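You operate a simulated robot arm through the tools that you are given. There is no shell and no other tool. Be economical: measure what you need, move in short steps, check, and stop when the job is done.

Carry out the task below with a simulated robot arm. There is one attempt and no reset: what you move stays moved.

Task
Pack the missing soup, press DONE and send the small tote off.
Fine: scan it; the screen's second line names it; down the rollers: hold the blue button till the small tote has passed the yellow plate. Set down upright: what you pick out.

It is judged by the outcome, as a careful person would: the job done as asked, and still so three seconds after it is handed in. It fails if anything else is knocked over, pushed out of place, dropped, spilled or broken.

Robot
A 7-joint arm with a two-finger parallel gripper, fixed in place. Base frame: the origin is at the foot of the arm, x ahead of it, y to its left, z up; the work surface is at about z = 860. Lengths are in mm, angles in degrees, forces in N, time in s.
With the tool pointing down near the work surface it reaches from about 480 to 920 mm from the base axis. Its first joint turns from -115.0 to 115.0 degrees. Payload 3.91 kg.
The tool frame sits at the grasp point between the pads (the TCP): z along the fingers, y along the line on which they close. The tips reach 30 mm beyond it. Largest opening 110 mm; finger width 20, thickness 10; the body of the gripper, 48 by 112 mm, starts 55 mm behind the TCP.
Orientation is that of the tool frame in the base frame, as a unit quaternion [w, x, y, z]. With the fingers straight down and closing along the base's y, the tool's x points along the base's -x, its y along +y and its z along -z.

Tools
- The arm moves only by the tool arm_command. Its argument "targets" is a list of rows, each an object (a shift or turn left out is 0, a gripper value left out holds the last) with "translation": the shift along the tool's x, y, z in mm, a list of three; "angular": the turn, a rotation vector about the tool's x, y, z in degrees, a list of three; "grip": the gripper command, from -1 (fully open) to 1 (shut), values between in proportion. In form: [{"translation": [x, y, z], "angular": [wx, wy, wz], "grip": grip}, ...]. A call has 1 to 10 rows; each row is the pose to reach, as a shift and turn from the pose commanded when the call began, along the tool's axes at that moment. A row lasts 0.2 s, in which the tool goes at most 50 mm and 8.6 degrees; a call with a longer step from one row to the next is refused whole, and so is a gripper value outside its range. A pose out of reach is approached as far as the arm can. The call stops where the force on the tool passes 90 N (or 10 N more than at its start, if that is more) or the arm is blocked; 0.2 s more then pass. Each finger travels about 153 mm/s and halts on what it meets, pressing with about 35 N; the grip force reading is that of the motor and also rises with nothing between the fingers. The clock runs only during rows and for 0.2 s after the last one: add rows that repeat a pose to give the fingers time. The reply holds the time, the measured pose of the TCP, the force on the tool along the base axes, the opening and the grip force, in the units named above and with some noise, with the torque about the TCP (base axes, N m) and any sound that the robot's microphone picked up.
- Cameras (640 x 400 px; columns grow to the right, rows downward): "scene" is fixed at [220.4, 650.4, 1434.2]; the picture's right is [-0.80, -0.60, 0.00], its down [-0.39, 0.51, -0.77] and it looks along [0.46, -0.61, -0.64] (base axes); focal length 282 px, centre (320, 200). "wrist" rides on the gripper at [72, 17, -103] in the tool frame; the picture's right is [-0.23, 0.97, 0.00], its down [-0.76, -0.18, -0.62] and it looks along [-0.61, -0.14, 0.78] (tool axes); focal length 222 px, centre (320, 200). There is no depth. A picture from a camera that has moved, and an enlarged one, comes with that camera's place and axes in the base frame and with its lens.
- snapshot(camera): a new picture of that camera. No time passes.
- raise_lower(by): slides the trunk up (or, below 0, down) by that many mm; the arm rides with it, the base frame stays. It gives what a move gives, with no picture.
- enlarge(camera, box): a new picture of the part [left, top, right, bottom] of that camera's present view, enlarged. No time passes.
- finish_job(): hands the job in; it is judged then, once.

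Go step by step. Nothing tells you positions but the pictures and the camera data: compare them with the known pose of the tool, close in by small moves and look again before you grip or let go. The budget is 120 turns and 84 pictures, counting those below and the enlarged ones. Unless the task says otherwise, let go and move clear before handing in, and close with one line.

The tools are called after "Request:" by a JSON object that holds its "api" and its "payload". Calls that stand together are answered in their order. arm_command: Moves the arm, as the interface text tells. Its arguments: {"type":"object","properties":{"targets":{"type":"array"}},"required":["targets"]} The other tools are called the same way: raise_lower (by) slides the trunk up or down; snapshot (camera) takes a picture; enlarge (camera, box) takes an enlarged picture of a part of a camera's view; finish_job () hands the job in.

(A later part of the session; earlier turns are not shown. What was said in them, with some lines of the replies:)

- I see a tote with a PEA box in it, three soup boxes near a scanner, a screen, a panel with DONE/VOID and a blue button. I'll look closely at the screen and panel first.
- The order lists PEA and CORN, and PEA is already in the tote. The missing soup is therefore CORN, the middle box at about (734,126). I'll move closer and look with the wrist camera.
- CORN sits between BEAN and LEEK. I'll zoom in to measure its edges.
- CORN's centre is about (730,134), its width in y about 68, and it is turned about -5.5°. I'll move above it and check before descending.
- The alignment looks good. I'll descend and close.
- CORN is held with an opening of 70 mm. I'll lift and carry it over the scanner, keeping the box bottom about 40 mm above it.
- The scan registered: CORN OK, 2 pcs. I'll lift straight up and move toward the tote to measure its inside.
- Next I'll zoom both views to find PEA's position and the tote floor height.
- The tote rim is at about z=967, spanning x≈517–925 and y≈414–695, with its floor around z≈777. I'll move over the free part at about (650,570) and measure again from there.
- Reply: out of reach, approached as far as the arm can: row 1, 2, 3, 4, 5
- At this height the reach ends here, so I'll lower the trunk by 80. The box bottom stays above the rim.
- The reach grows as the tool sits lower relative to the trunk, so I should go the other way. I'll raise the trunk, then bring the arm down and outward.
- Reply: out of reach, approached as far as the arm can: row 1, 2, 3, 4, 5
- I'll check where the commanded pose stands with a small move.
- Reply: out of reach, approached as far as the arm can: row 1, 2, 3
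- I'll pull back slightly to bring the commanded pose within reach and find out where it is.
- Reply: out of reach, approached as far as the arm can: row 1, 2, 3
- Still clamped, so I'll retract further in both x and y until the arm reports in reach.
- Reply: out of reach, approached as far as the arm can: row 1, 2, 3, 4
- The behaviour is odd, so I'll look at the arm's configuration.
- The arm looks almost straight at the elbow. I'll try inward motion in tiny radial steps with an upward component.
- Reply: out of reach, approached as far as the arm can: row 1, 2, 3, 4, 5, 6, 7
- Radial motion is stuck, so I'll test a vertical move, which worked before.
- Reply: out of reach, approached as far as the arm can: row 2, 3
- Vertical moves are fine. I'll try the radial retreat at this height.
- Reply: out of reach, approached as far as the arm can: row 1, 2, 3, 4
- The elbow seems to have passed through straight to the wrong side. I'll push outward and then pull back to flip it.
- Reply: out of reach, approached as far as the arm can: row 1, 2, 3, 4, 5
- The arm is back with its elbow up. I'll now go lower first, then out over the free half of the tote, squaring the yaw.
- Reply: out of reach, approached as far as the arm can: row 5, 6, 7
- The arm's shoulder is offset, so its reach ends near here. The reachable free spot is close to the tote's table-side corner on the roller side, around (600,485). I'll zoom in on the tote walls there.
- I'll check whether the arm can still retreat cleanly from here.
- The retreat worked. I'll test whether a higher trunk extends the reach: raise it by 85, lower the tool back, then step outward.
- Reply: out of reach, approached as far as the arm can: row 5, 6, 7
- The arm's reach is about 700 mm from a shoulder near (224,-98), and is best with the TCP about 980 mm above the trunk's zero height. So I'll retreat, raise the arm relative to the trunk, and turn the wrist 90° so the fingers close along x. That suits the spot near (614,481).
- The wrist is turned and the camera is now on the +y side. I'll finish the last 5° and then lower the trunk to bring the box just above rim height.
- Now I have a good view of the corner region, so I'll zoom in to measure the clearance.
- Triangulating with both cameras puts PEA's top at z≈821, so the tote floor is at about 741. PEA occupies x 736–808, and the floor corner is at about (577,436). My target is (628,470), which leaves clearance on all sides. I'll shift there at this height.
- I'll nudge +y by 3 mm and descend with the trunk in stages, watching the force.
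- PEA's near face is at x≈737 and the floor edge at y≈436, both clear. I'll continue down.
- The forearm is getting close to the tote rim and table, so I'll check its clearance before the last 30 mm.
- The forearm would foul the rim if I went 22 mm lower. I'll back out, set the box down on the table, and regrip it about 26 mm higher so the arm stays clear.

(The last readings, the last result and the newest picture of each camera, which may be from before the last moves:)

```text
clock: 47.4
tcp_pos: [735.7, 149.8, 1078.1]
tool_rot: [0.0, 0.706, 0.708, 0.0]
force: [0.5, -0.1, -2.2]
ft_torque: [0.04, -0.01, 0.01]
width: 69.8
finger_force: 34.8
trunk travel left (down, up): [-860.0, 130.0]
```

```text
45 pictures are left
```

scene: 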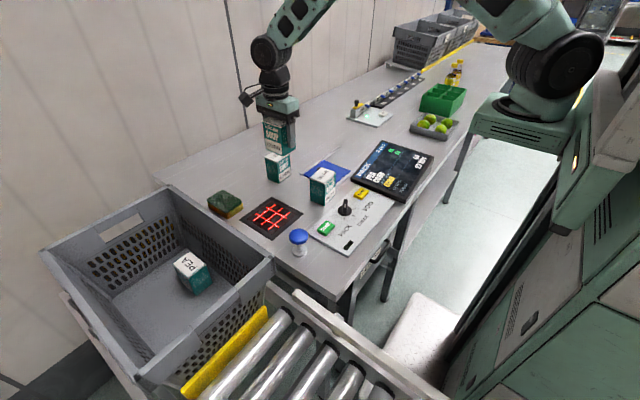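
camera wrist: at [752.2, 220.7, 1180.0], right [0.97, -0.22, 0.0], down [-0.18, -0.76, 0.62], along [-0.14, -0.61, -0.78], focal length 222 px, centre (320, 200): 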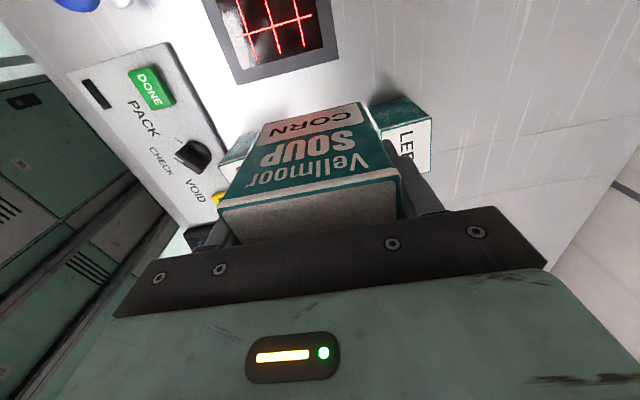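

The spot at (735,150) is clear of LEEK, BEAN and the scanner. I'll lower to the table.

Request:
{"api": "arm_command", "payload": {"targets": [{"translation": [0, 0, 40]}, {"translation": [0, 0, 80]}, {"translation": [0, 0, 120]}, {"translation": [0, 0, 150]}, {"translation": [0, 0, 163]}, {"translation": [0, 0, 166]}, {"translation": [0, 0, 168]}]}}

Request:
{"api": "enlarge", "payload": {"camera": "scene", "box": [200, 100, 440, 250]}}

```text
clock: 49.0
tcp_pos: [734.9, 147.4, 912.1]
tool_rot: [0.0, 0.707, 0.707, 0.0]
force: [0.1, -0.9, -2.4]
ft_torque: [0.0, 0.01, -0.01]
width: 69.9
finger_force: 35.3
trunk travel left (down, up): [-860.0, 130.0]
```

```text
2.67 times, centred on (320, 175) of scene
camera zoom: at [220.4, 650.4, 1434.2], right [-0.8, -0.6, 0.0], down [-0.39, 0.51, -0.77], along [0.46, -0.61, -0.64], focal length 751 px, centre (320, 267)
```

zoom: 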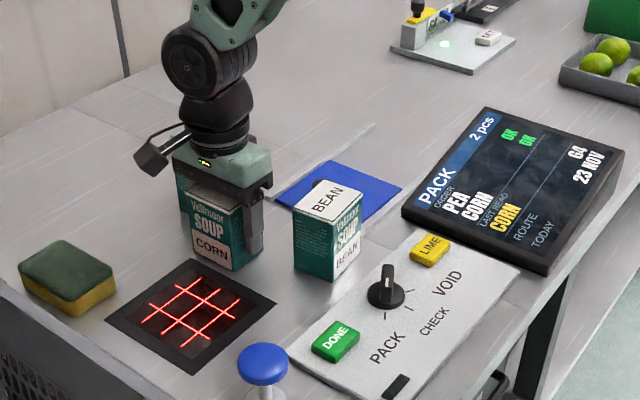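

Still 2 pcs, and the box is just above the table. I'll ease down to contact, open partly, rise 26 mm and regrip.

Request:
{"api": "arm_command", "payload": {"targets": [{"translation": [0, 0, 1.5]}, {"translation": [0, 0, 3]}, {"translation": [0, 0, 4]}, {"translation": [0, 0, 4]}]}}

```text
clock: 50.0
tcp_pos: [735.0, 148.4, 908.6]
tool_rot: [0.001, 0.706, 0.708, 0.0]
force: [-1.1, -0.1, 0.7]
ft_torque: [-0.16, 0.12, -0.02]
width: 70.0
finger_force: 35.2
trunk travel left (down, up): [-860.0, 130.0]
```

Request:
{"api": "arm_command", "payload": {"targets": [{"translation": [0, 0, 0], "grip": -0.6}, {"translation": [0, 0, 0], "grip": -0.6}, {"translation": [0, 0, -14], "grip": -0.6}, {"translation": [0, 0, -27], "grip": -0.6}, {"translation": [0, 0, -27], "grip": -0.6}, {"translation": [0, 0, -27], "grip": 0.3}, {"translation": [0, 0, -27], "grip": 1}, {"translation": [0, 0, -27], "grip": 1}]}}

Request:
{"api": "arm_command", "payload": {"targets": [{"translation": [0, 0, -30]}, {"translation": [0, 0, -60]}, {"translation": [0, 0, -60]}]}}

Request:
{"api": "snapshot", "payload": {"camera": "wrist"}}

Request:
{"api": "enlarge", "payload": {"camera": "scene", "box": [200, 100, 440, 250]}}

```text
clock: 51.8
tcp_pos: [735.6, 146.5, 935.3]
tool_rot: [0.0, 0.706, 0.708, 0.0]
force: [-0.7, 0.0, 2.0]
ft_torque: [0.06, 0.13, 0.03]
width: 69.7
finger_force: 35.4
trunk travel left (down, up): [-860.0, 130.0]
```

```text
clock: 52.6
tcp_pos: [737.1, 148.8, 995.7]
tool_rot: [0.0, 0.706, 0.709, 0.0]
force: [-0.7, -0.5, -1.8]
ft_torque: [-0.02, 0.02, 0.0]
width: 69.9
finger_force: 35.0
trunk travel left (down, up): [-860.0, 130.0]
```

```text
43 pictures are left
camera wrist: at [752.1, 220.3, 1097.8], right [0.97, -0.22, 0.0], down [-0.18, -0.76, 0.62], along [-0.14, -0.61, -0.78], focal length 222 px, centre (320, 200)
```

wrist: 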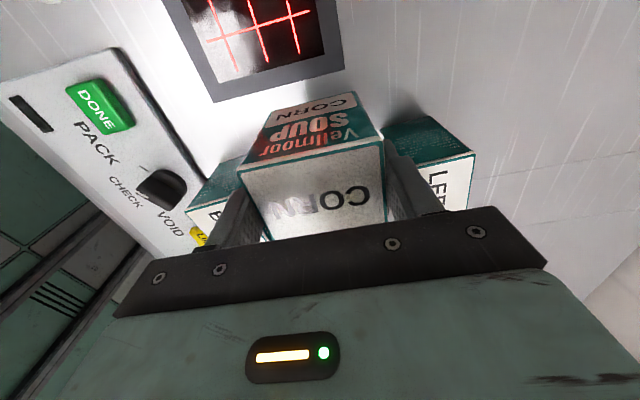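

```text
2.67 times, centred on (320, 175) of scene
camera zoom: at [220.4, 650.4, 1434.2], right [-0.8, -0.6, 0.0], down [-0.39, 0.51, -0.77], along [0.46, -0.61, -0.64], focal length 751 px, centre (320, 267)
```

zoom: 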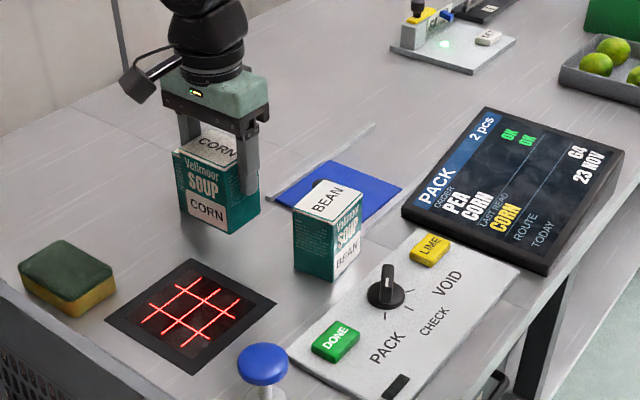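

Regripped higher. I'll retrace the high path around the scanner back to the tote.

Request:
{"api": "arm_command", "payload": {"targets": [{"translation": [0, 0, -45]}, {"translation": [0, 0, -90]}, {"translation": [0, 0, -135]}, {"translation": [0, 0, -180]}, {"translation": [0, -25, -205]}, {"translation": [0, -70, -205]}, {"translation": [10, -115, -205]}, {"translation": [50, -135, -205]}, {"translation": [95, -140, -205]}, {"translation": [140, -140, -205]}]}}

Request:
{"api": "arm_command", "payload": {"targets": [{"translation": [45, 0, 0]}, {"translation": [90, 0, 0]}, {"translation": [135, 0, 20]}, {"translation": [150, -5, 55]}, {"translation": [160, -5, 90]}, {"translation": [160, -5, 110]}, {"translation": [168, 10, 110]}, {"translation": [176, 20, 110]}, {"translation": [182, 31, 110]}, {"translation": [182, 31, 110]}]}}

Request:
{"api": "snapshot", "payload": {"camera": "wrist"}}

```text
clock: 54.8
tcp_pos: [597.1, 287.4, 1199.9]
tool_rot: [0.001, 0.707, 0.708, 0.0]
force: [0.3, -0.6, -2.4]
ft_torque: [0.01, 0.0, -0.03]
width: 69.8
finger_force: 34.9
trunk travel left (down, up): [-860.0, 130.0]
```

```text
clock: 57.0
tcp_pos: [627.4, 470.8, 1091.9]
tool_rot: [0.0, 0.705, 0.709, 0.0]
force: [-0.8, 0.1, -3.7]
ft_torque: [0.01, 0.03, -0.01]
width: 70.1
finger_force: 34.8
trunk travel left (down, up): [-860.0, 130.0]
```

```text
41 pictures are left
camera wrist: at [643.5, 542.7, 1193.4], right [0.97, -0.22, 0.0], down [-0.18, -0.76, 0.62], along [-0.14, -0.61, -0.78], focal length 222 px, centre (320, 200)
```

wrist: 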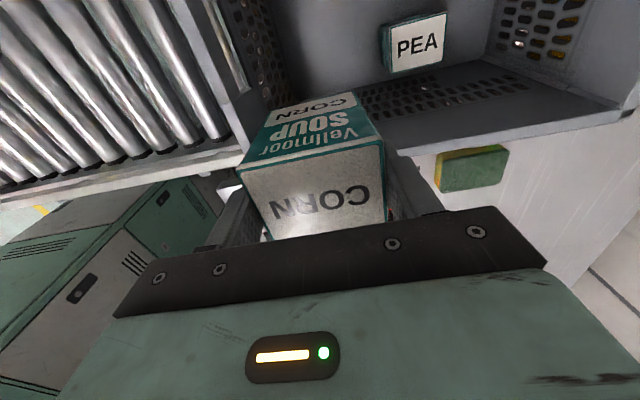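

In position above the target. I'll descend with the trunk in stages.

Request:
{"api": "arm_command", "payload": {"targets": [{"translation": [1, 1, 0]}, {"translation": [2, 1, 0]}]}}

Request:
{"api": "raise_lower", "payload": {"by": -150}}

Request:
{"api": "raise_lower", "payload": {"by": -95}}

Request:
{"api": "snapshot", "payload": {"camera": "wrist"}}

Request:
{"api": "enlarge", "payload": {"camera": "scene", "box": [120, 170, 340, 320]}}

```text
clock: 57.6
tcp_pos: [628.9, 471.9, 1090.8]
tool_rot: [0.0, 0.706, 0.708, 0.0]
force: [0.3, -0.2, -3.7]
ft_torque: [0.0, 0.02, -0.02]
width: 70.0
finger_force: 34.7
trunk travel left (down, up): [-860.0, 130.0]
```

```text
clock: 59.4
tcp_pos: [627.4, 471.8, 941.5]
tool_rot: [0.0, 0.706, 0.708, -0.001]
force: [-0.5, -0.3, -2.3]
ft_torque: [-0.01, -0.01, -0.02]
width: 70.0
finger_force: 35.3
trunk travel left (down, up): [-710.0, 280.0]
```

```text
clock: 60.6
tcp_pos: [627.9, 472.4, 845.3]
tool_rot: [0.0, 0.706, 0.708, 0.0]
force: [0.2, 0.1, -2.3]
ft_torque: [-0.03, 0.02, -0.02]
width: 69.6
finger_force: 34.7
trunk travel left (down, up): [-615.0, 375.0]
```

```text
40 pictures are left
camera wrist: at [644.2, 544.1, 948.2], right [0.97, -0.22, 0.0], down [-0.18, -0.76, 0.62], along [-0.14, -0.61, -0.78], focal length 222 px, centre (320, 200)
```

wrist: 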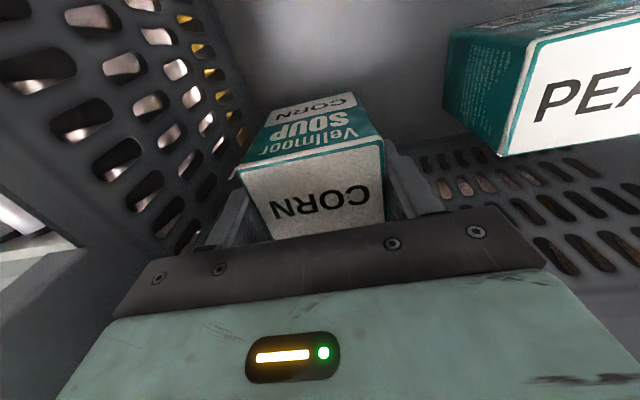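

```text
2.67 times, centred on (230, 245) of scene
camera zoom: at [220.4, 650.4, 1434.2], right [-0.8, -0.6, 0.0], down [-0.39, 0.51, -0.77], along [0.46, -0.61, -0.64], focal length 751 px, centre (560, 80)
```

zoom: 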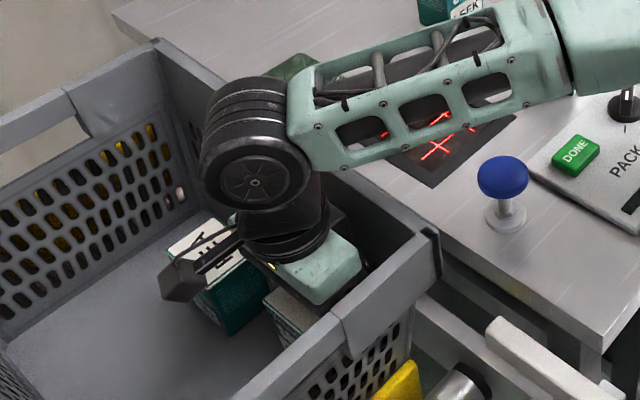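

Bottom is at about 770 and the floor is expected near 741–749. I'll step down gently with the arm, watching for contact.

Request:
{"api": "arm_command", "payload": {"targets": [{"translation": [0, 0, 5]}, {"translation": [0, 0, 10]}, {"translation": [0, 0, 14]}, {"translation": [0, 0, 17]}, {"translation": [0, 0, 17]}]}}

```text
clock: 61.9
tcp_pos: [628.2, 471.4, 829.6]
tool_rot: [-0.001, 0.706, 0.708, 0.0]
force: [0.1, 0.6, -2.6]
ft_torque: [-0.05, 0.02, -0.02]
width: 69.7
finger_force: 34.7
trunk travel left (down, up): [-615.0, 375.0]
```

Request:
{"api": "arm_command", "payload": {"targets": [{"translation": [0, 0, 2]}, {"translation": [0, 0, 4]}, {"translation": [0, 0, 6]}, {"translation": [0, 0, 6]}]}}

Request:
{"api": "enlarge", "payload": {"camera": "scene", "box": [120, 170, 340, 320]}}

```text
clock: 62.9
tcp_pos: [628.2, 471.5, 823.0]
tool_rot: [0.0, 0.707, 0.708, 0.001]
force: [0.1, 0.1, -2.4]
ft_torque: [-0.03, -0.04, 0.0]
width: 70.1
finger_force: 35.0
trunk travel left (down, up): [-615.0, 375.0]
```

```text
2.67 times, centred on (230, 245) of scene
camera zoom: at [220.4, 650.4, 1434.2], right [-0.8, -0.6, 0.0], down [-0.39, 0.51, -0.77], along [0.46, -0.61, -0.64], focal length 751 px, centre (560, 80)
```

zoom: 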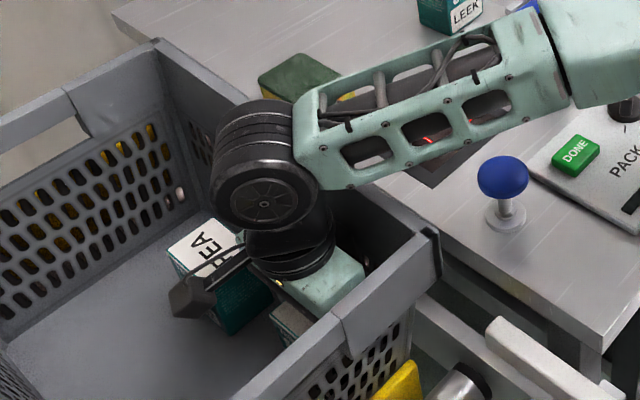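

Request:
{"api": "arm_command", "payload": {"targets": [{"translation": [0, 0, 2]}, {"translation": [0, 0, 4]}, {"translation": [0, 0, 4]}]}}

Request:
{"api": "arm_command", "payload": {"targets": [{"translation": [0, 0, 2]}, {"translation": [0, 0, 3]}, {"translation": [0, 0, 3]}]}}

```text
clock: 63.6
tcp_pos: [628.4, 472.2, 821.1]
tool_rot: [0.0, 0.706, 0.708, 0.003]
force: [-1.5, 1.2, 15.1]
ft_torque: [-0.39, -0.55, -0.01]
width: 69.9
finger_force: 35.3
trunk travel left (down, up): [-615.0, 375.0]
```

```text
clock: 64.5
tcp_pos: [628.1, 472.8, 819.2]
tool_rot: [0.0, 0.706, 0.708, 0.003]
force: [-2.3, 0.8, 29.3]
ft_torque: [0.13, -0.99, 0.1]
width: 70.0
finger_force: 35.0
trunk travel left (down, up): [-615.0, 375.0]
```

The box is on the floor; the contact force rose with little torque. I'll relieve the pressing, open slightly and check.

Request:
{"api": "arm_command", "payload": {"targets": [{"translation": [0, 0, -3]}, {"translation": [0, 0, -5]}, {"translation": [0, 0, -5]}]}}

Request:
{"api": "arm_command", "payload": {"targets": [{"translation": [0, 0, 0], "grip": -0.4}, {"translation": [0, 0, 0], "grip": -0.5}, {"translation": [0, 0, 0], "grip": -0.5}]}}

Request:
{"api": "snapshot", "payload": {"camera": "wrist"}}

```text
clock: 65.2
tcp_pos: [627.5, 470.8, 819.0]
tool_rot: [0.0, 0.706, 0.708, -0.002]
force: [0.0, 0.2, 8.3]
ft_torque: [0.28, -0.33, -0.01]
width: 69.7
finger_force: 35.0
trunk travel left (down, up): [-615.0, 375.0]
```

```text
clock: 66.0
tcp_pos: [628.2, 472.1, 820.9]
tool_rot: [-0.001, 0.707, 0.707, 0.0]
force: [0.2, 0.2, -0.1]
ft_torque: [-0.02, 0.0, 0.05]
width: 82.7
finger_force: 0.0
trunk travel left (down, up): [-615.0, 375.0]
```

```text
37 pictures are left
camera wrist: at [644.5, 543.9, 923.0], right [0.97, -0.22, 0.0], down [-0.18, -0.76, 0.62], along [-0.14, -0.61, -0.78], focal length 222 px, centre (320, 200)
```

wrist: 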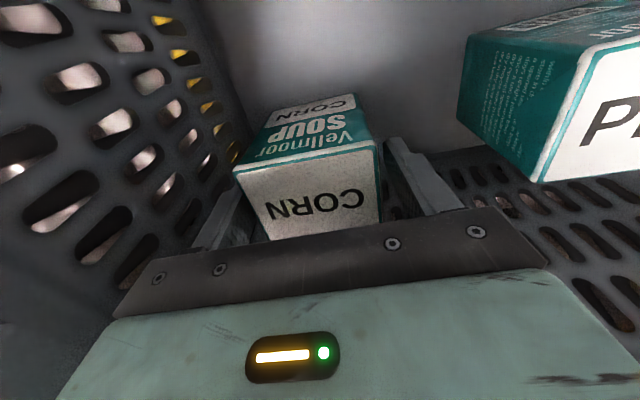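

Released, with clear gaps on both sides. I'll lift straight up with the trunk and check that the box stands.

Request:
{"api": "raise_lower", "payload": {"by": 60}}

Request:
{"api": "raise_lower", "payload": {"by": 180}}

Request:
{"api": "snapshot", "payload": {"camera": "wrist"}}

Request:
{"api": "snapshot", "payload": {"camera": "scene"}}

```text
clock: 67.0
tcp_pos: [629.1, 472.0, 881.3]
tool_rot: [0.0, 0.707, 0.707, 0.001]
force: [0.4, -0.5, -0.4]
ft_torque: [-0.01, 0.01, 0.0]
width: 82.5
finger_force: 0.0
trunk travel left (down, up): [-675.0, 315.0]
```

```text
clock: 69.0
tcp_pos: [628.1, 472.3, 1060.5]
tool_rot: [0.001, 0.706, 0.708, 0.001]
force: [-0.7, 0.3, -1.5]
ft_torque: [0.01, 0.0, -0.02]
width: 82.7
finger_force: 0.1
trunk travel left (down, up): [-855.0, 135.0]
```

```text
36 pictures are left
camera wrist: at [644.5, 543.9, 1163.2], right [0.97, -0.22, 0.0], down [-0.18, -0.76, 0.62], along [-0.14, -0.61, -0.78], focal length 222 px, centre (320, 200)
```

wrist: 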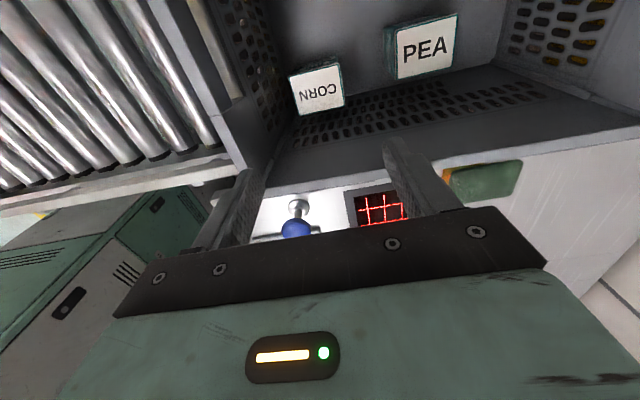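

```text
35 pictures are left
```

scene: 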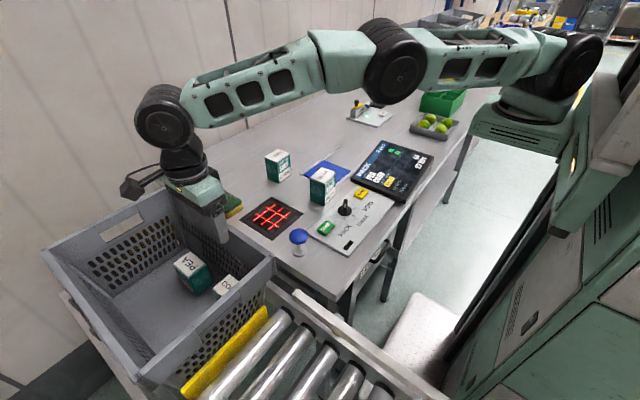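

CORN stands upright in the tote beside PEA. Next I'll go over the DONE button with the gripper closed.

Request:
{"api": "arm_command", "payload": {"targets": [{"translation": [-12, -10, 0]}, {"translation": [-25, -20, 0]}, {"translation": [-45, -35, 0], "grip": 0.5}, {"translation": [-85, -50, 0], "grip": 1}, {"translation": [-130, -65, 0], "grip": 1}, {"translation": [-175, -75, 0], "grip": 1}, {"translation": [-215, -83, 0], "grip": 1}, {"translation": [-260, -88, 0], "grip": 1}, {"translation": [-260, -88, 0], "grip": 1}]}}

Request:
{"api": "snapshot", "payload": {"camera": "wrist"}}

Request:
{"api": "enlarge", "payload": {"camera": "scene", "box": [220, 120, 440, 270]}}

```text
clock: 71.0
tcp_pos: [540.9, 212.2, 1062.5]
tool_rot: [0.0, 0.706, 0.709, 0.0]
force: [0.4, 0.2, 0.0]
ft_torque: [-0.03, 0.01, 0.02]
width: 0.0
finger_force: 35.4
trunk travel left (down, up): [-855.0, 135.0]
```

```text
34 pictures are left
camera wrist: at [557.1, 283.9, 1165.3], right [0.97, -0.22, 0.0], down [-0.18, -0.76, 0.62], along [-0.14, -0.61, -0.78], focal length 222 px, centre (320, 200)
```

wrist: 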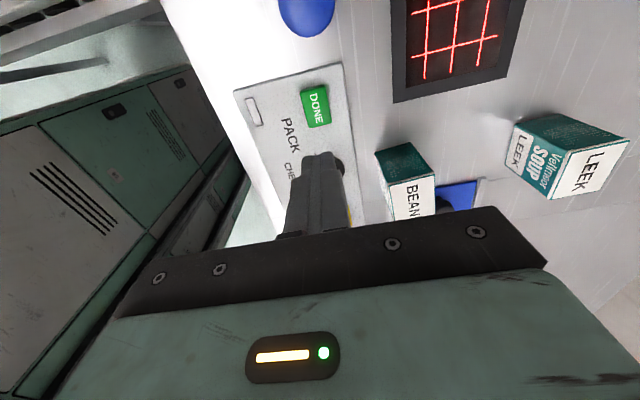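

```text
2.67 times, centred on (330, 195) of scene
camera zoom: at [220.4, 650.4, 1434.2], right [-0.8, -0.6, 0.0], down [-0.39, 0.51, -0.77], along [0.46, -0.61, -0.64], focal length 751 px, centre (293, 213)
```

zoom: 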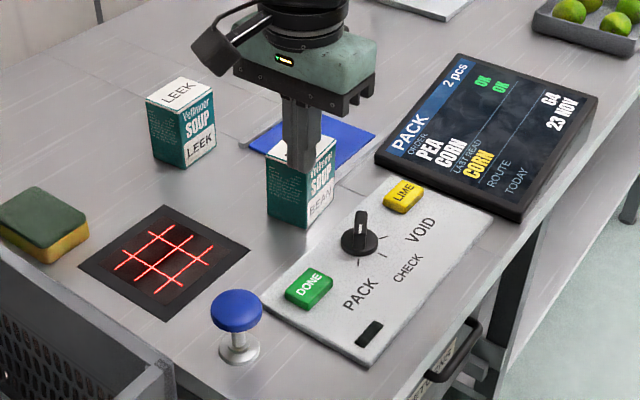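

DONE is at about (536,203). I'll align above it and come down close.

Request:
{"api": "arm_command", "payload": {"targets": [{"translation": [-9, -5, 30]}, {"translation": [-9, -5, 70]}, {"translation": [-9, -5, 110]}, {"translation": [-9, -5, 130]}, {"translation": [-9, -5, 130]}]}}

Request:
{"api": "enlarge", "payload": {"camera": "scene", "box": [260, 150, 400, 260]}}

Request:
{"api": "snapshot", "payload": {"camera": "wrist"}}

```text
clock: 72.2
tcp_pos: [534.4, 202.7, 932.5]
tool_rot: [0.0, 0.707, 0.707, 0.0]
force: [-0.1, -0.2, -0.8]
ft_torque: [-0.05, -0.01, 0.05]
width: 0.3
finger_force: 34.6
trunk travel left (down, up): [-855.0, 135.0]
```

```text
3.64 times, centred on (330, 205) of scene
camera zoom: at [220.4, 650.4, 1434.2], right [-0.8, -0.6, 0.0], down [-0.39, 0.51, -0.77], along [0.46, -0.61, -0.64], focal length 1025 px, centre (284, 182)
```

zoom: 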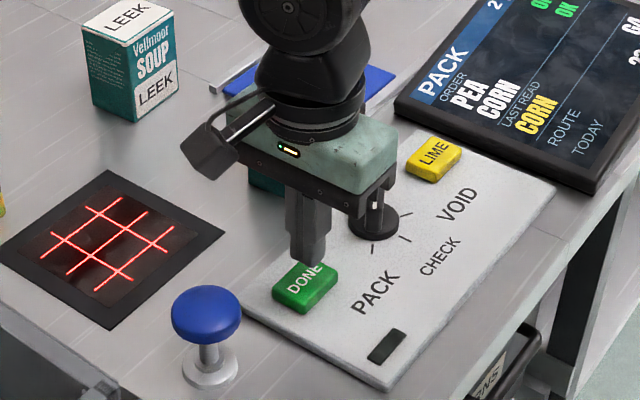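

```text
31 pictures are left
camera wrist: at [551.0, 274.7, 1034.4], right [0.97, -0.23, 0.0], down [-0.18, -0.76, 0.62], along [-0.14, -0.61, -0.78], focal length 222 px, centre (320, 200)
```

wrist: 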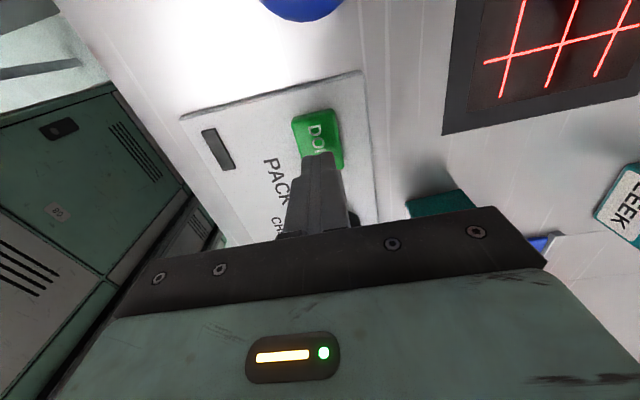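

The button centre looks about 6 mm further +y. I'll shift and press down gently.

Request:
{"api": "arm_command", "payload": {"targets": [{"translation": [5, 0, 8]}, {"translation": [5, 0, 14]}, {"translation": [5, 0, 18]}, {"translation": [5, 0, 21]}]}}

```text
clock: 73.2
tcp_pos: [535.3, 208.0, 911.4]
tool_rot: [0.0, 0.706, 0.708, 0.0]
force: [-0.6, 0.2, 2.0]
ft_torque: [0.04, 0.05, 0.01]
width: 0.1
finger_force: 35.2
trunk travel left (down, up): [-855.0, 135.0]
```

Request:
{"api": "arm_command", "payload": {"targets": [{"translation": [0, 0, 2]}, {"translation": [0, 0, 4]}, {"translation": [0, 0, 6]}, {"translation": [0, 0, 6]}]}}

Request:
{"api": "enlarge", "payload": {"camera": "scene", "box": [260, 130, 440, 260]}}

```text
clock: 74.2
tcp_pos: [536.0, 206.8, 905.0]
tool_rot: [0.001, 0.707, 0.708, 0.001]
force: [-1.8, -5.6, 24.7]
ft_torque: [-0.2, 0.06, -0.15]
width: 0.0
finger_force: 34.5
trunk travel left (down, up): [-855.0, 135.0]
heard: click
```

```text
3.08 times, centred on (350, 195) of scene
camera zoom: at [220.4, 650.4, 1434.2], right [-0.8, -0.6, 0.0], down [-0.39, 0.51, -0.77], along [0.46, -0.61, -0.64], focal length 867 px, centre (228, 215)
```

zoom: 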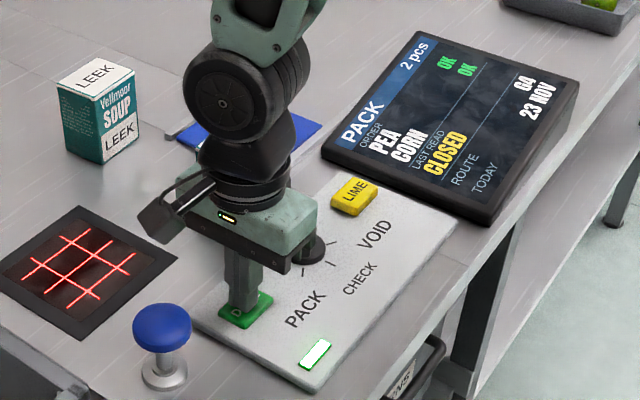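

A click was heard, the screen shows CLOSED and the lamp is lit. I'll lift off and move above the blue button, at about (550,303) with its top near z≈920.

Request:
{"api": "arm_command", "payload": {"targets": [{"translation": [0, 0, -40]}, {"translation": [0, 0, -85]}, {"translation": [40, 6, -85]}, {"translation": [80, 10, -85]}, {"translation": [96, 13, -85]}, {"translation": [96, 13, -80]}]}}

Request:
{"api": "enlarge", "payload": {"camera": "scene", "box": [220, 130, 400, 270]}}

Request:
{"api": "snapshot", "payload": {"camera": "wrist"}}

```text
clock: 75.7
tcp_pos: [547.5, 304.7, 984.5]
tool_rot: [0.0, 0.707, 0.708, 0.0]
force: [-0.4, 0.4, 0.2]
ft_torque: [-0.03, 0.0, 0.01]
width: 0.0
finger_force: 35.3
trunk travel left (down, up): [-855.0, 135.0]
```

```text
2.86 times, centred on (310, 200) of scene
camera zoom: at [220.4, 650.4, 1434.2], right [-0.8, -0.6, 0.0], down [-0.39, 0.51, -0.77], along [0.46, -0.61, -0.64], focal length 805 px, centre (349, 200)
```

zoom: 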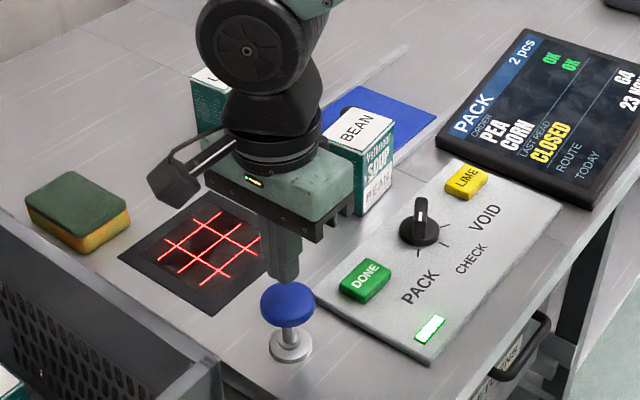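

```text
28 pictures are left
camera wrist: at [564.1, 376.2, 1086.5], right [0.97, -0.23, 0.0], down [-0.18, -0.76, 0.62], along [-0.14, -0.61, -0.78], focal length 222 px, centre (320, 200)
```

wrist: 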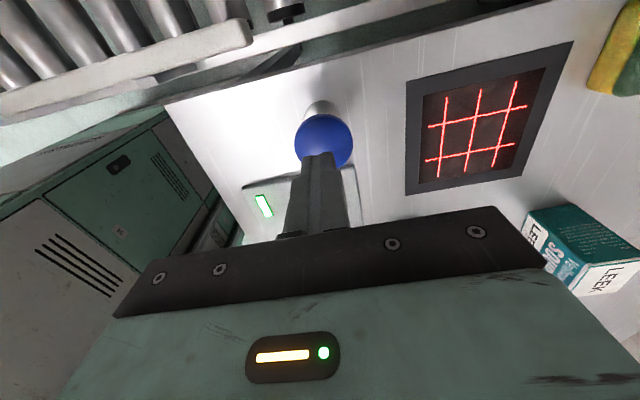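

Alignment is confirmed within about 3 mm. I'll come down onto the cap.

Request:
{"api": "arm_command", "payload": {"targets": [{"translation": [-2, 3, 12]}, {"translation": [-2, 3, 22]}, {"translation": [-2, 3, 28]}, {"translation": [-2, 3, 31]}]}}

Request:
{"api": "arm_command", "payload": {"targets": [{"translation": [0, 0, 2]}, {"translation": [0, 0, 4]}, {"translation": [0, 0, 6]}]}}

Request:
{"api": "snapshot", "payload": {"camera": "scene"}}

```text
clock: 76.7
tcp_pos: [554.1, 302.4, 952.4]
tool_rot: [0.0, 0.707, 0.707, 0.0]
force: [1.8, -0.9, 4.7]
ft_torque: [-0.05, -0.07, 0.01]
width: 0.1
finger_force: 34.9
trunk travel left (down, up): [-855.0, 135.0]
```

```text
clock: 77.5
tcp_pos: [550.7, 301.6, 947.0]
tool_rot: [0.001, 0.706, 0.708, 0.0]
force: [1.7, 0.8, 4.1]
ft_torque: [-0.04, -0.02, 0.0]
width: 0.0
finger_force: 35.2
trunk travel left (down, up): [-855.0, 135.0]
```

```text
27 pictures are left
```

scene: 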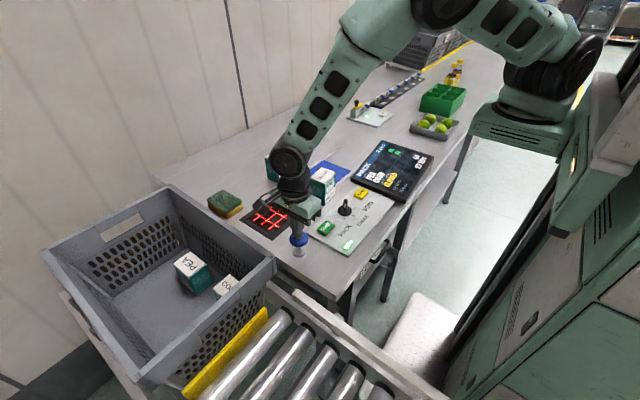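

The cap is being pressed with a light spring force and the tote isn't moving yet. I'll press deeper.

Request:
{"api": "arm_command", "payload": {"targets": [{"translation": [0, 0, 3]}, {"translation": [0, 0, 6]}, {"translation": [0, 0, 6]}]}}

Request:
{"api": "snapshot", "payload": {"camera": "scene"}}

```text
clock: 78.2
tcp_pos: [551.4, 303.2, 941.8]
tool_rot: [0.0, 0.706, 0.708, 0.0]
force: [-0.7, 1.7, 5.5]
ft_torque: [0.04, 0.04, 0.05]
width: 0.0
finger_force: 35.1
trunk travel left (down, up): [-855.0, 135.0]
```

```text
26 pictures are left
```

scene: 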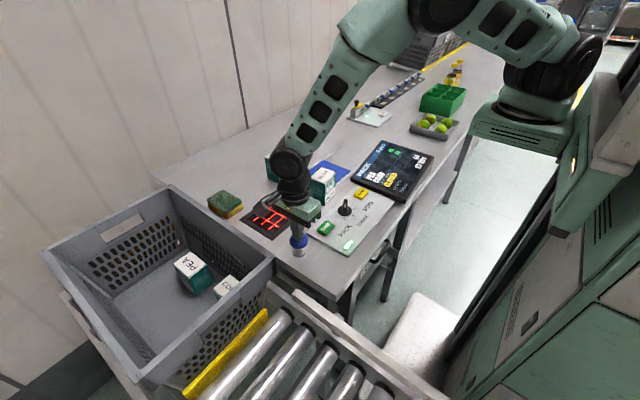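

Request:
{"api": "arm_command", "payload": {"targets": [{"translation": [0, 0, 3]}, {"translation": [0, 0, 5]}, {"translation": [0, 0, 5]}]}}

Request:
{"api": "snapshot", "payload": {"camera": "scene"}}

```text
clock: 79.0
tcp_pos: [551.2, 301.6, 935.6]
tool_rot: [0.0, 0.706, 0.708, 0.0]
force: [-2.8, 2.6, 6.5]
ft_torque: [-0.01, 0.07, -0.03]
width: 0.2
finger_force: 34.7
trunk travel left (down, up): [-855.0, 135.0]
```

```text
25 pictures are left
```

scene: 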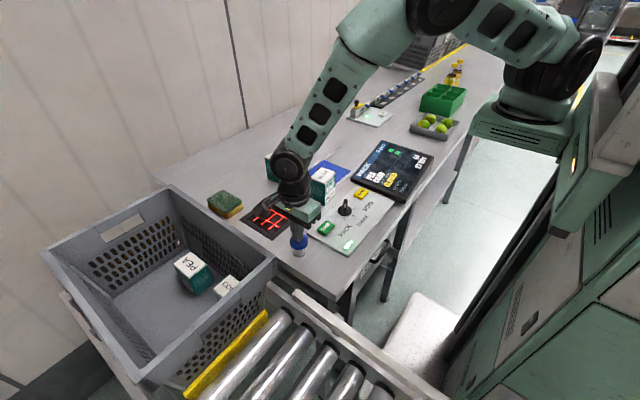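

The tote may have just begun to creep. I'll press a little more, hold, and compare.

Request:
{"api": "arm_command", "payload": {"targets": [{"translation": [0, 0, 2]}, {"translation": [0, 0, 4]}, {"translation": [0, 0, 4]}, {"translation": [0, 0, 4]}]}}

Request:
{"api": "snapshot", "payload": {"camera": "scene"}}

```text
clock: 80.0
tcp_pos: [552.5, 300.5, 931.4]
tool_rot: [0.001, 0.707, 0.707, 0.0]
force: [-1.1, 1.8, 6.7]
ft_torque: [0.07, 0.03, -0.04]
width: 0.1
finger_force: 34.6
trunk travel left (down, up): [-855.0, 135.0]
```

```text
24 pictures are left
```

scene: 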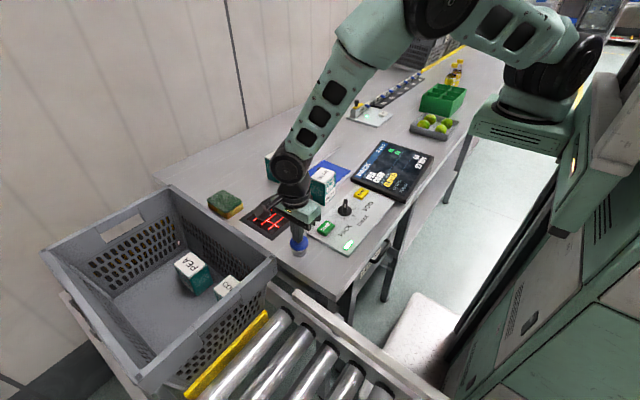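

Request:
{"api": "arm_command", "payload": {"targets": [{"translation": [-1, -1, 2]}, {"translation": [-1, -1, 4]}, {"translation": [-1, -1, 6]}, {"translation": [-1, -1, 6]}, {"translation": [-1, -1, 6]}]}}

Request:
{"api": "enlarge", "payload": {"camera": "scene", "box": [30, 160, 350, 380]}}

```text
clock: 81.2
tcp_pos: [551.2, 300.3, 925.0]
tool_rot: [-0.001, 0.707, 0.708, 0.0]
force: [4.3, 0.8, 8.2]
ft_torque: [0.06, -0.09, 0.03]
width: 0.0
finger_force: 35.1
trunk travel left (down, up): [-855.0, 135.0]
```

```text
1.82 times, centred on (190, 270) of scene
camera zoom: at [220.4, 650.4, 1434.2], right [-0.8, -0.6, 0.0], down [-0.39, 0.51, -0.77], along [0.46, -0.61, -0.64], focal length 512 px, centre (556, 73)
```

zoom: 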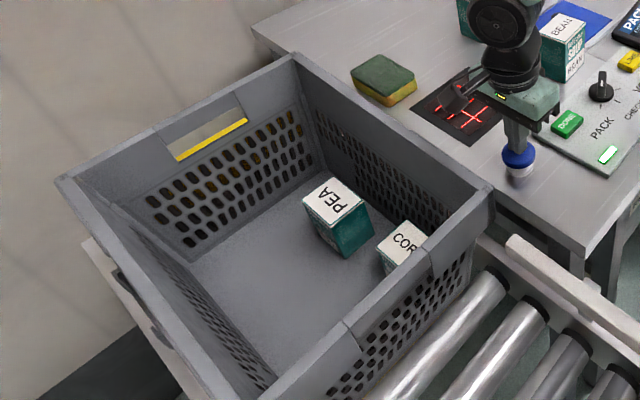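

The tote is now moving over the yellow plate. I'll hold the button and monitor in short intervals.

Request:
{"api": "arm_command", "payload": {"targets": [{"translation": [0, 0, 0]}, {"translation": [0, 0, 0]}, {"translation": [0, 0, 0]}, {"translation": [0, 0, 0]}]}}

Request:
{"api": "snapshot", "payload": {"camera": "scene"}}

```text
clock: 82.2
tcp_pos: [550.8, 300.2, 925.0]
tool_rot: [0.0, 0.707, 0.707, 0.0]
force: [3.8, -2.1, 7.8]
ft_torque: [-0.03, -0.14, 0.02]
width: 0.0
finger_force: 35.3
trunk travel left (down, up): [-855.0, 135.0]
```

```text
22 pictures are left
```

scene: 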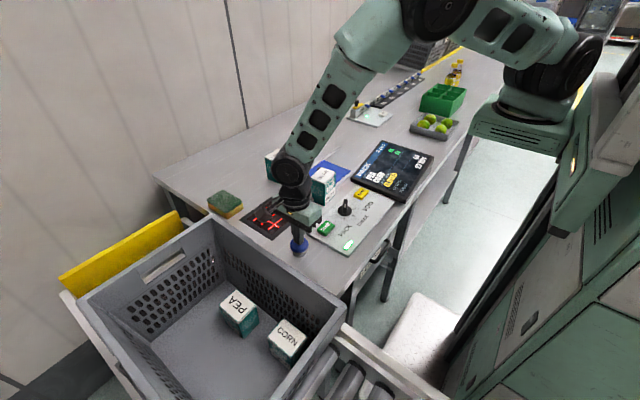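

The tote is moving at about 160 mm/s and has covered about 190 mm of the roughly 430 mm needed for its rear to clear the front plate. I'll keep holding.

Request:
{"api": "arm_command", "payload": {"targets": [{"translation": [0, 0, 0]}, {"translation": [0, 0, 0]}, {"translation": [0, 0, 0]}, {"translation": [0, 0, 0]}]}}

Request:
{"api": "snapshot", "payload": {"camera": "scene"}}

```text
clock: 83.2
tcp_pos: [550.4, 299.4, 923.7]
tool_rot: [0.0, 0.706, 0.708, -0.001]
force: [3.9, -3.0, 7.4]
ft_torque: [-0.07, -0.11, 0.01]
width: 0.0
finger_force: 35.5
trunk travel left (down, up): [-855.0, 135.0]
```

```text
21 pictures are left
```

scene: 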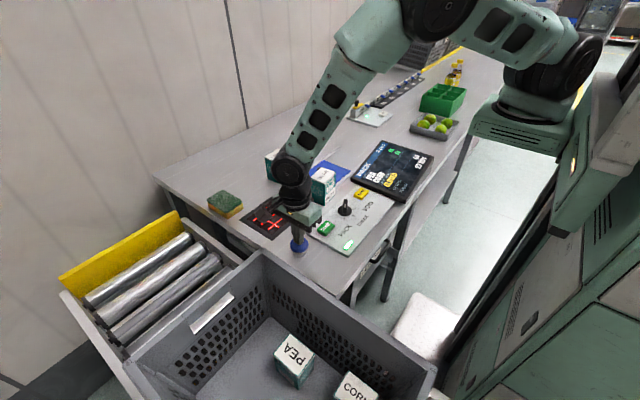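

The tote's rear is at x≈545 and still has to clear the front plate at x≈510. I'll hold a bit longer.

Request:
{"api": "arm_command", "payload": {"targets": [{"translation": [0, 0, 0]}, {"translation": [0, 0, 0]}]}}

Request:
{"api": "snapshot", "payload": {"camera": "scene"}}

```text
clock: 83.8
tcp_pos: [551.1, 299.6, 926.2]
tool_rot: [0.0, 0.706, 0.709, 0.0]
force: [2.5, -3.4, 8.0]
ft_torque: [-0.09, -0.1, 0.04]
width: 0.0
finger_force: 35.2
trunk travel left (down, up): [-855.0, 135.0]
```

```text
20 pictures are left
```

scene: 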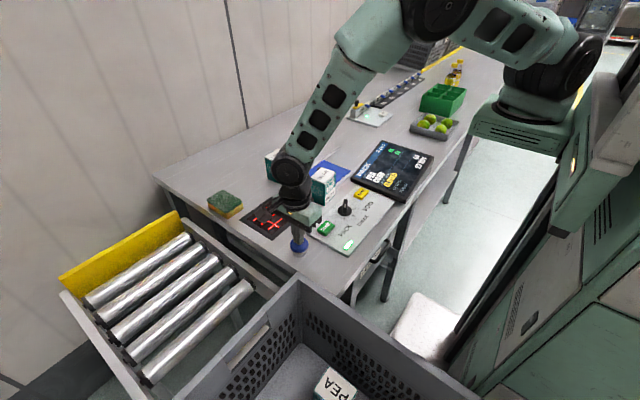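

The tote's rear edge is around x≈440, about level with the sight line to the plate. I'll hold slightly longer until the plate shows clear behind it.

Request:
{"api": "arm_command", "payload": {"targets": [{"translation": [0, 0, 0]}]}}

Request:
{"api": "snapshot", "payload": {"camera": "scene"}}

```text
clock: 84.2
tcp_pos: [549.3, 299.3, 925.1]
tool_rot: [0.0, 0.706, 0.708, -0.001]
force: [2.1, -3.8, 7.5]
ft_torque: [-0.1, -0.09, 0.01]
width: 0.1
finger_force: 35.4
trunk travel left (down, up): [-855.0, 135.0]
```

```text
19 pictures are left
```

scene: 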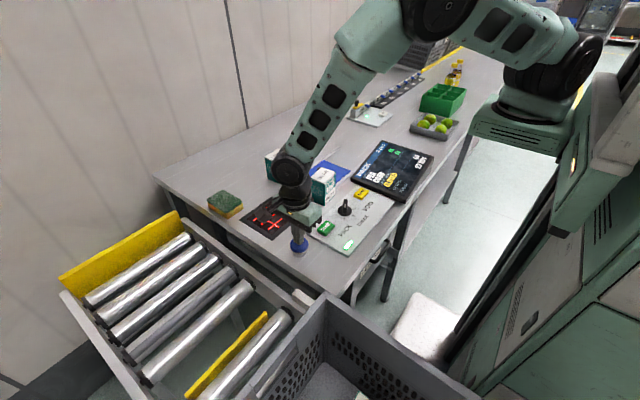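

The yellow plate is visible behind the tote, so the tote has passed it. I'll release the button now by lifting straight up.

Request:
{"api": "arm_command", "payload": {"targets": [{"translation": [0, 0, -48]}, {"translation": [0, 0, -95]}, {"translation": [0, 0, -140]}]}}

Request:
{"api": "snapshot", "payload": {"camera": "scene"}}

Request:
{"api": "snapshot", "payload": {"camera": "wrist"}}

```text
clock: 85.0
tcp_pos: [549.4, 300.3, 1064.7]
tool_rot: [0.0, 0.706, 0.708, 0.0]
force: [0.3, -0.1, 0.2]
ft_torque: [-0.06, -0.01, 0.0]
width: 0.0
finger_force: 34.6
trunk travel left (down, up): [-855.0, 135.0]
```

```text
18 pictures are left
```

scene: 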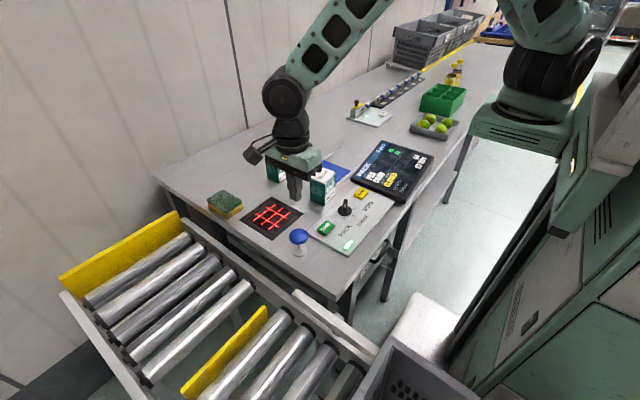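

```text
17 pictures are left
camera wrist: at [567.0, 371.9, 1167.3], right [0.97, -0.22, 0.0], down [-0.17, -0.76, 0.62], along [-0.14, -0.61, -0.78], focal length 222 px, centre (320, 200)
```

wrist: 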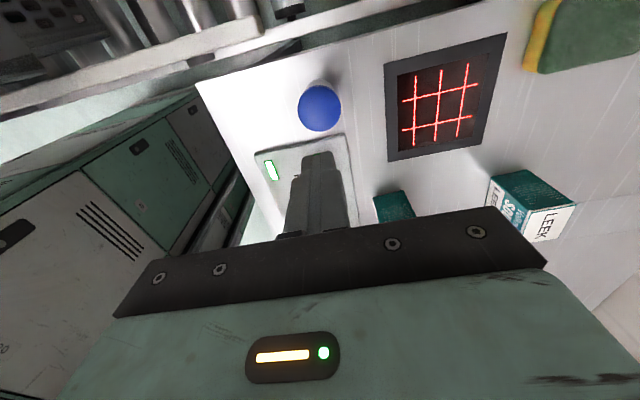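

The tote travelled a bit further while the button came up. I'll check that it has stopped.

Request:
{"api": "arm_command", "payload": {"targets": [{"translation": [0, 0, 0]}, {"translation": [0, 0, 0]}, {"translation": [0, 0, 0]}, {"translation": [0, 0, 0]}]}}

Request:
{"api": "snapshot", "payload": {"camera": "scene"}}

```text
clock: 86.0
tcp_pos: [550.7, 299.3, 1065.0]
tool_rot: [-0.001, 0.706, 0.708, 0.001]
force: [0.8, 0.7, 0.3]
ft_torque: [0.03, -0.02, 0.0]
width: 0.2
finger_force: 34.5
trunk travel left (down, up): [-855.0, 135.0]
```

```text
16 pictures are left
```

scene: 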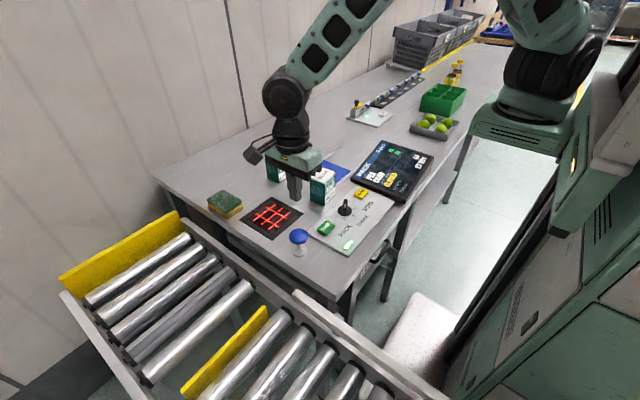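

The tote has rolled out of the fixed view, down the rollers. I'll turn the wrist camera toward -x to check where it ended up.

Request:
{"api": "arm_command", "payload": {"targets": [{"translation": [0, 0, -15], "angular": [0, 0, 8.5]}, {"translation": [0, 0, -40], "angular": [0, 0, 17]}, {"translation": [0, 0, -60], "angular": [0, 0, 25.5]}, {"translation": [0, 0, -80], "angular": [0, 0, 34]}, {"translation": [0, 0, -80], "angular": [0, 0, 42.5]}, {"translation": [0, 0, -80], "angular": [0, 0, 51]}, {"translation": [0, 0, -80], "angular": [0, 0, 59.5]}, {"translation": [0, 0, -80], "angular": [0, 0, 68]}, {"translation": [0, 0, -80], "angular": [0, 0, 76.5]}]}}

Request:
{"api": "snapshot", "payload": {"camera": "wrist"}}

```text
clock: 88.0
tcp_pos: [558.9, 292.0, 1143.2]
tool_rot: [0.001, 0.994, 0.106, -0.002]
force: [0.2, -0.1, 0.9]
ft_torque: [0.05, 0.0, 0.01]
width: 0.0
finger_force: 35.1
trunk travel left (down, up): [-855.0, 135.0]
```

```text
15 pictures are left
camera wrist: at [633.6, 291.1, 1245.0], right [-0.02, -1.0, 0.0], down [-0.78, 0.01, 0.63], along [-0.63, 0.01, -0.78], focal length 222 px, centre (320, 200)
```

wrist: 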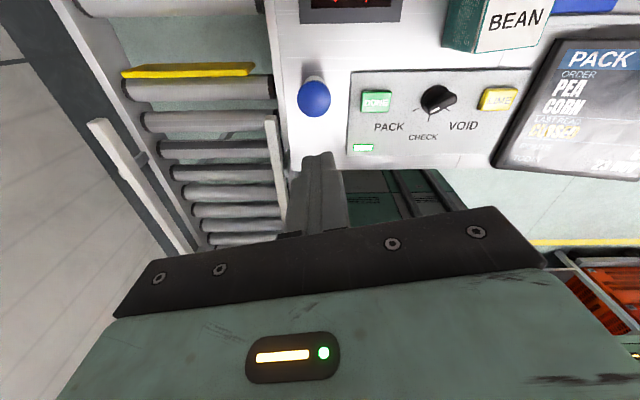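

The rollers slope down and the tote is hidden behind the gripper in this view. I'll tilt the camera up about 25° to see farther.

Request:
{"api": "arm_command", "payload": {"targets": [{"angular": [0, -8.5, 0]}, {"angular": [0, -17, 0]}, {"angular": [0, -25, 0]}, {"angular": [0, -25, 0]}]}}

Request:
{"api": "snapshot", "payload": {"camera": "wrist"}}

```text
clock: 89.0
tcp_pos: [551.2, 299.9, 1145.6]
tool_rot: [0.027, 0.969, 0.117, -0.216]
force: [0.2, -0.7, -0.2]
ft_torque: [-0.02, 0.02, -0.02]
width: 0.0
finger_force: 34.8
trunk travel left (down, up): [-855.0, 135.0]
```

```text
14 pictures are left
camera wrist: at [660.9, 309.2, 1207.4], right [0.03, -0.99, 0.1], down [-0.46, 0.07, 0.89], along [-0.89, -0.07, -0.45], focal length 222 px, centre (320, 200)
```

wrist: 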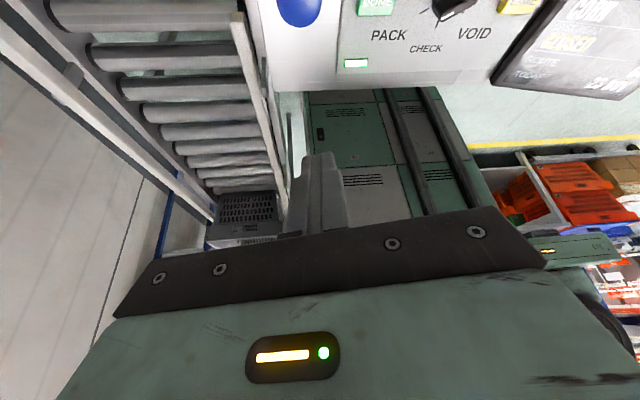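

Request:
{"api": "enlarge", "payload": {"camera": "wrist", "box": [150, 130, 350, 255]}}

Request:
{"api": "snapshot", "payload": {"camera": "scene"}}

```text
3.20 times, centred on (250, 192) of wrist
camera zoom: at [660.9, 309.2, 1207.4], right [0.03, -0.99, 0.1], down [-0.46, 0.07, 0.89], along [-0.89, -0.07, -0.45], focal length 711 px, centre (544, 224)
```

zoom: 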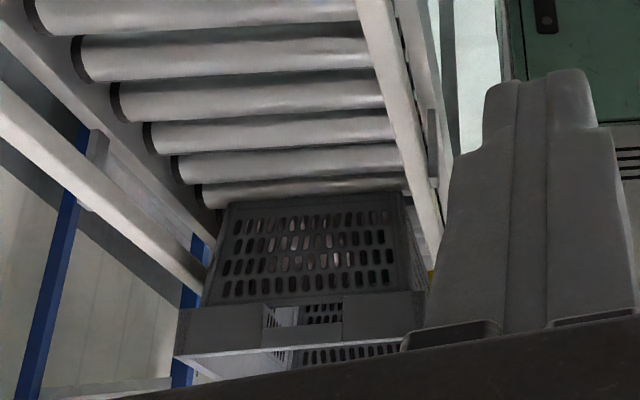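

```text
12 pictures are left
```

scene: 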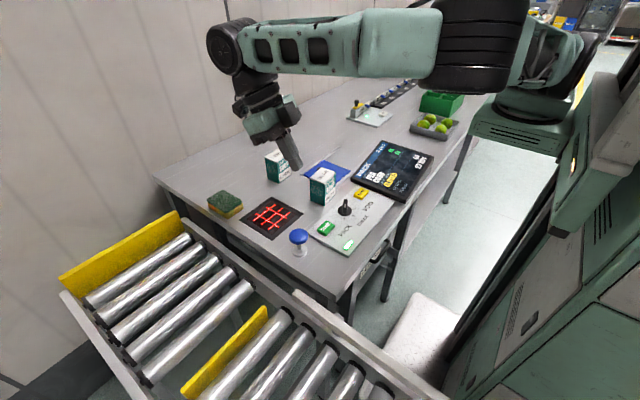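

The small tote is at the far end of the rollers, standing level and well past the yellow plate. The screen shows the order as CLOSED, LEEK and BEAN are still in place, and the arm is clear. I'm handing in.

Request:
{"api": "finish_job", "payload": {}}

```text
The job is handed in.
```

The job is handed in: CORN was scanned and set upright beside PEA, DONE was pressed (the screen shows CLOSED), and the small tote went down the rollers past the yellow plate, though I couldn't see the boxes inside it after it rolled to the end.
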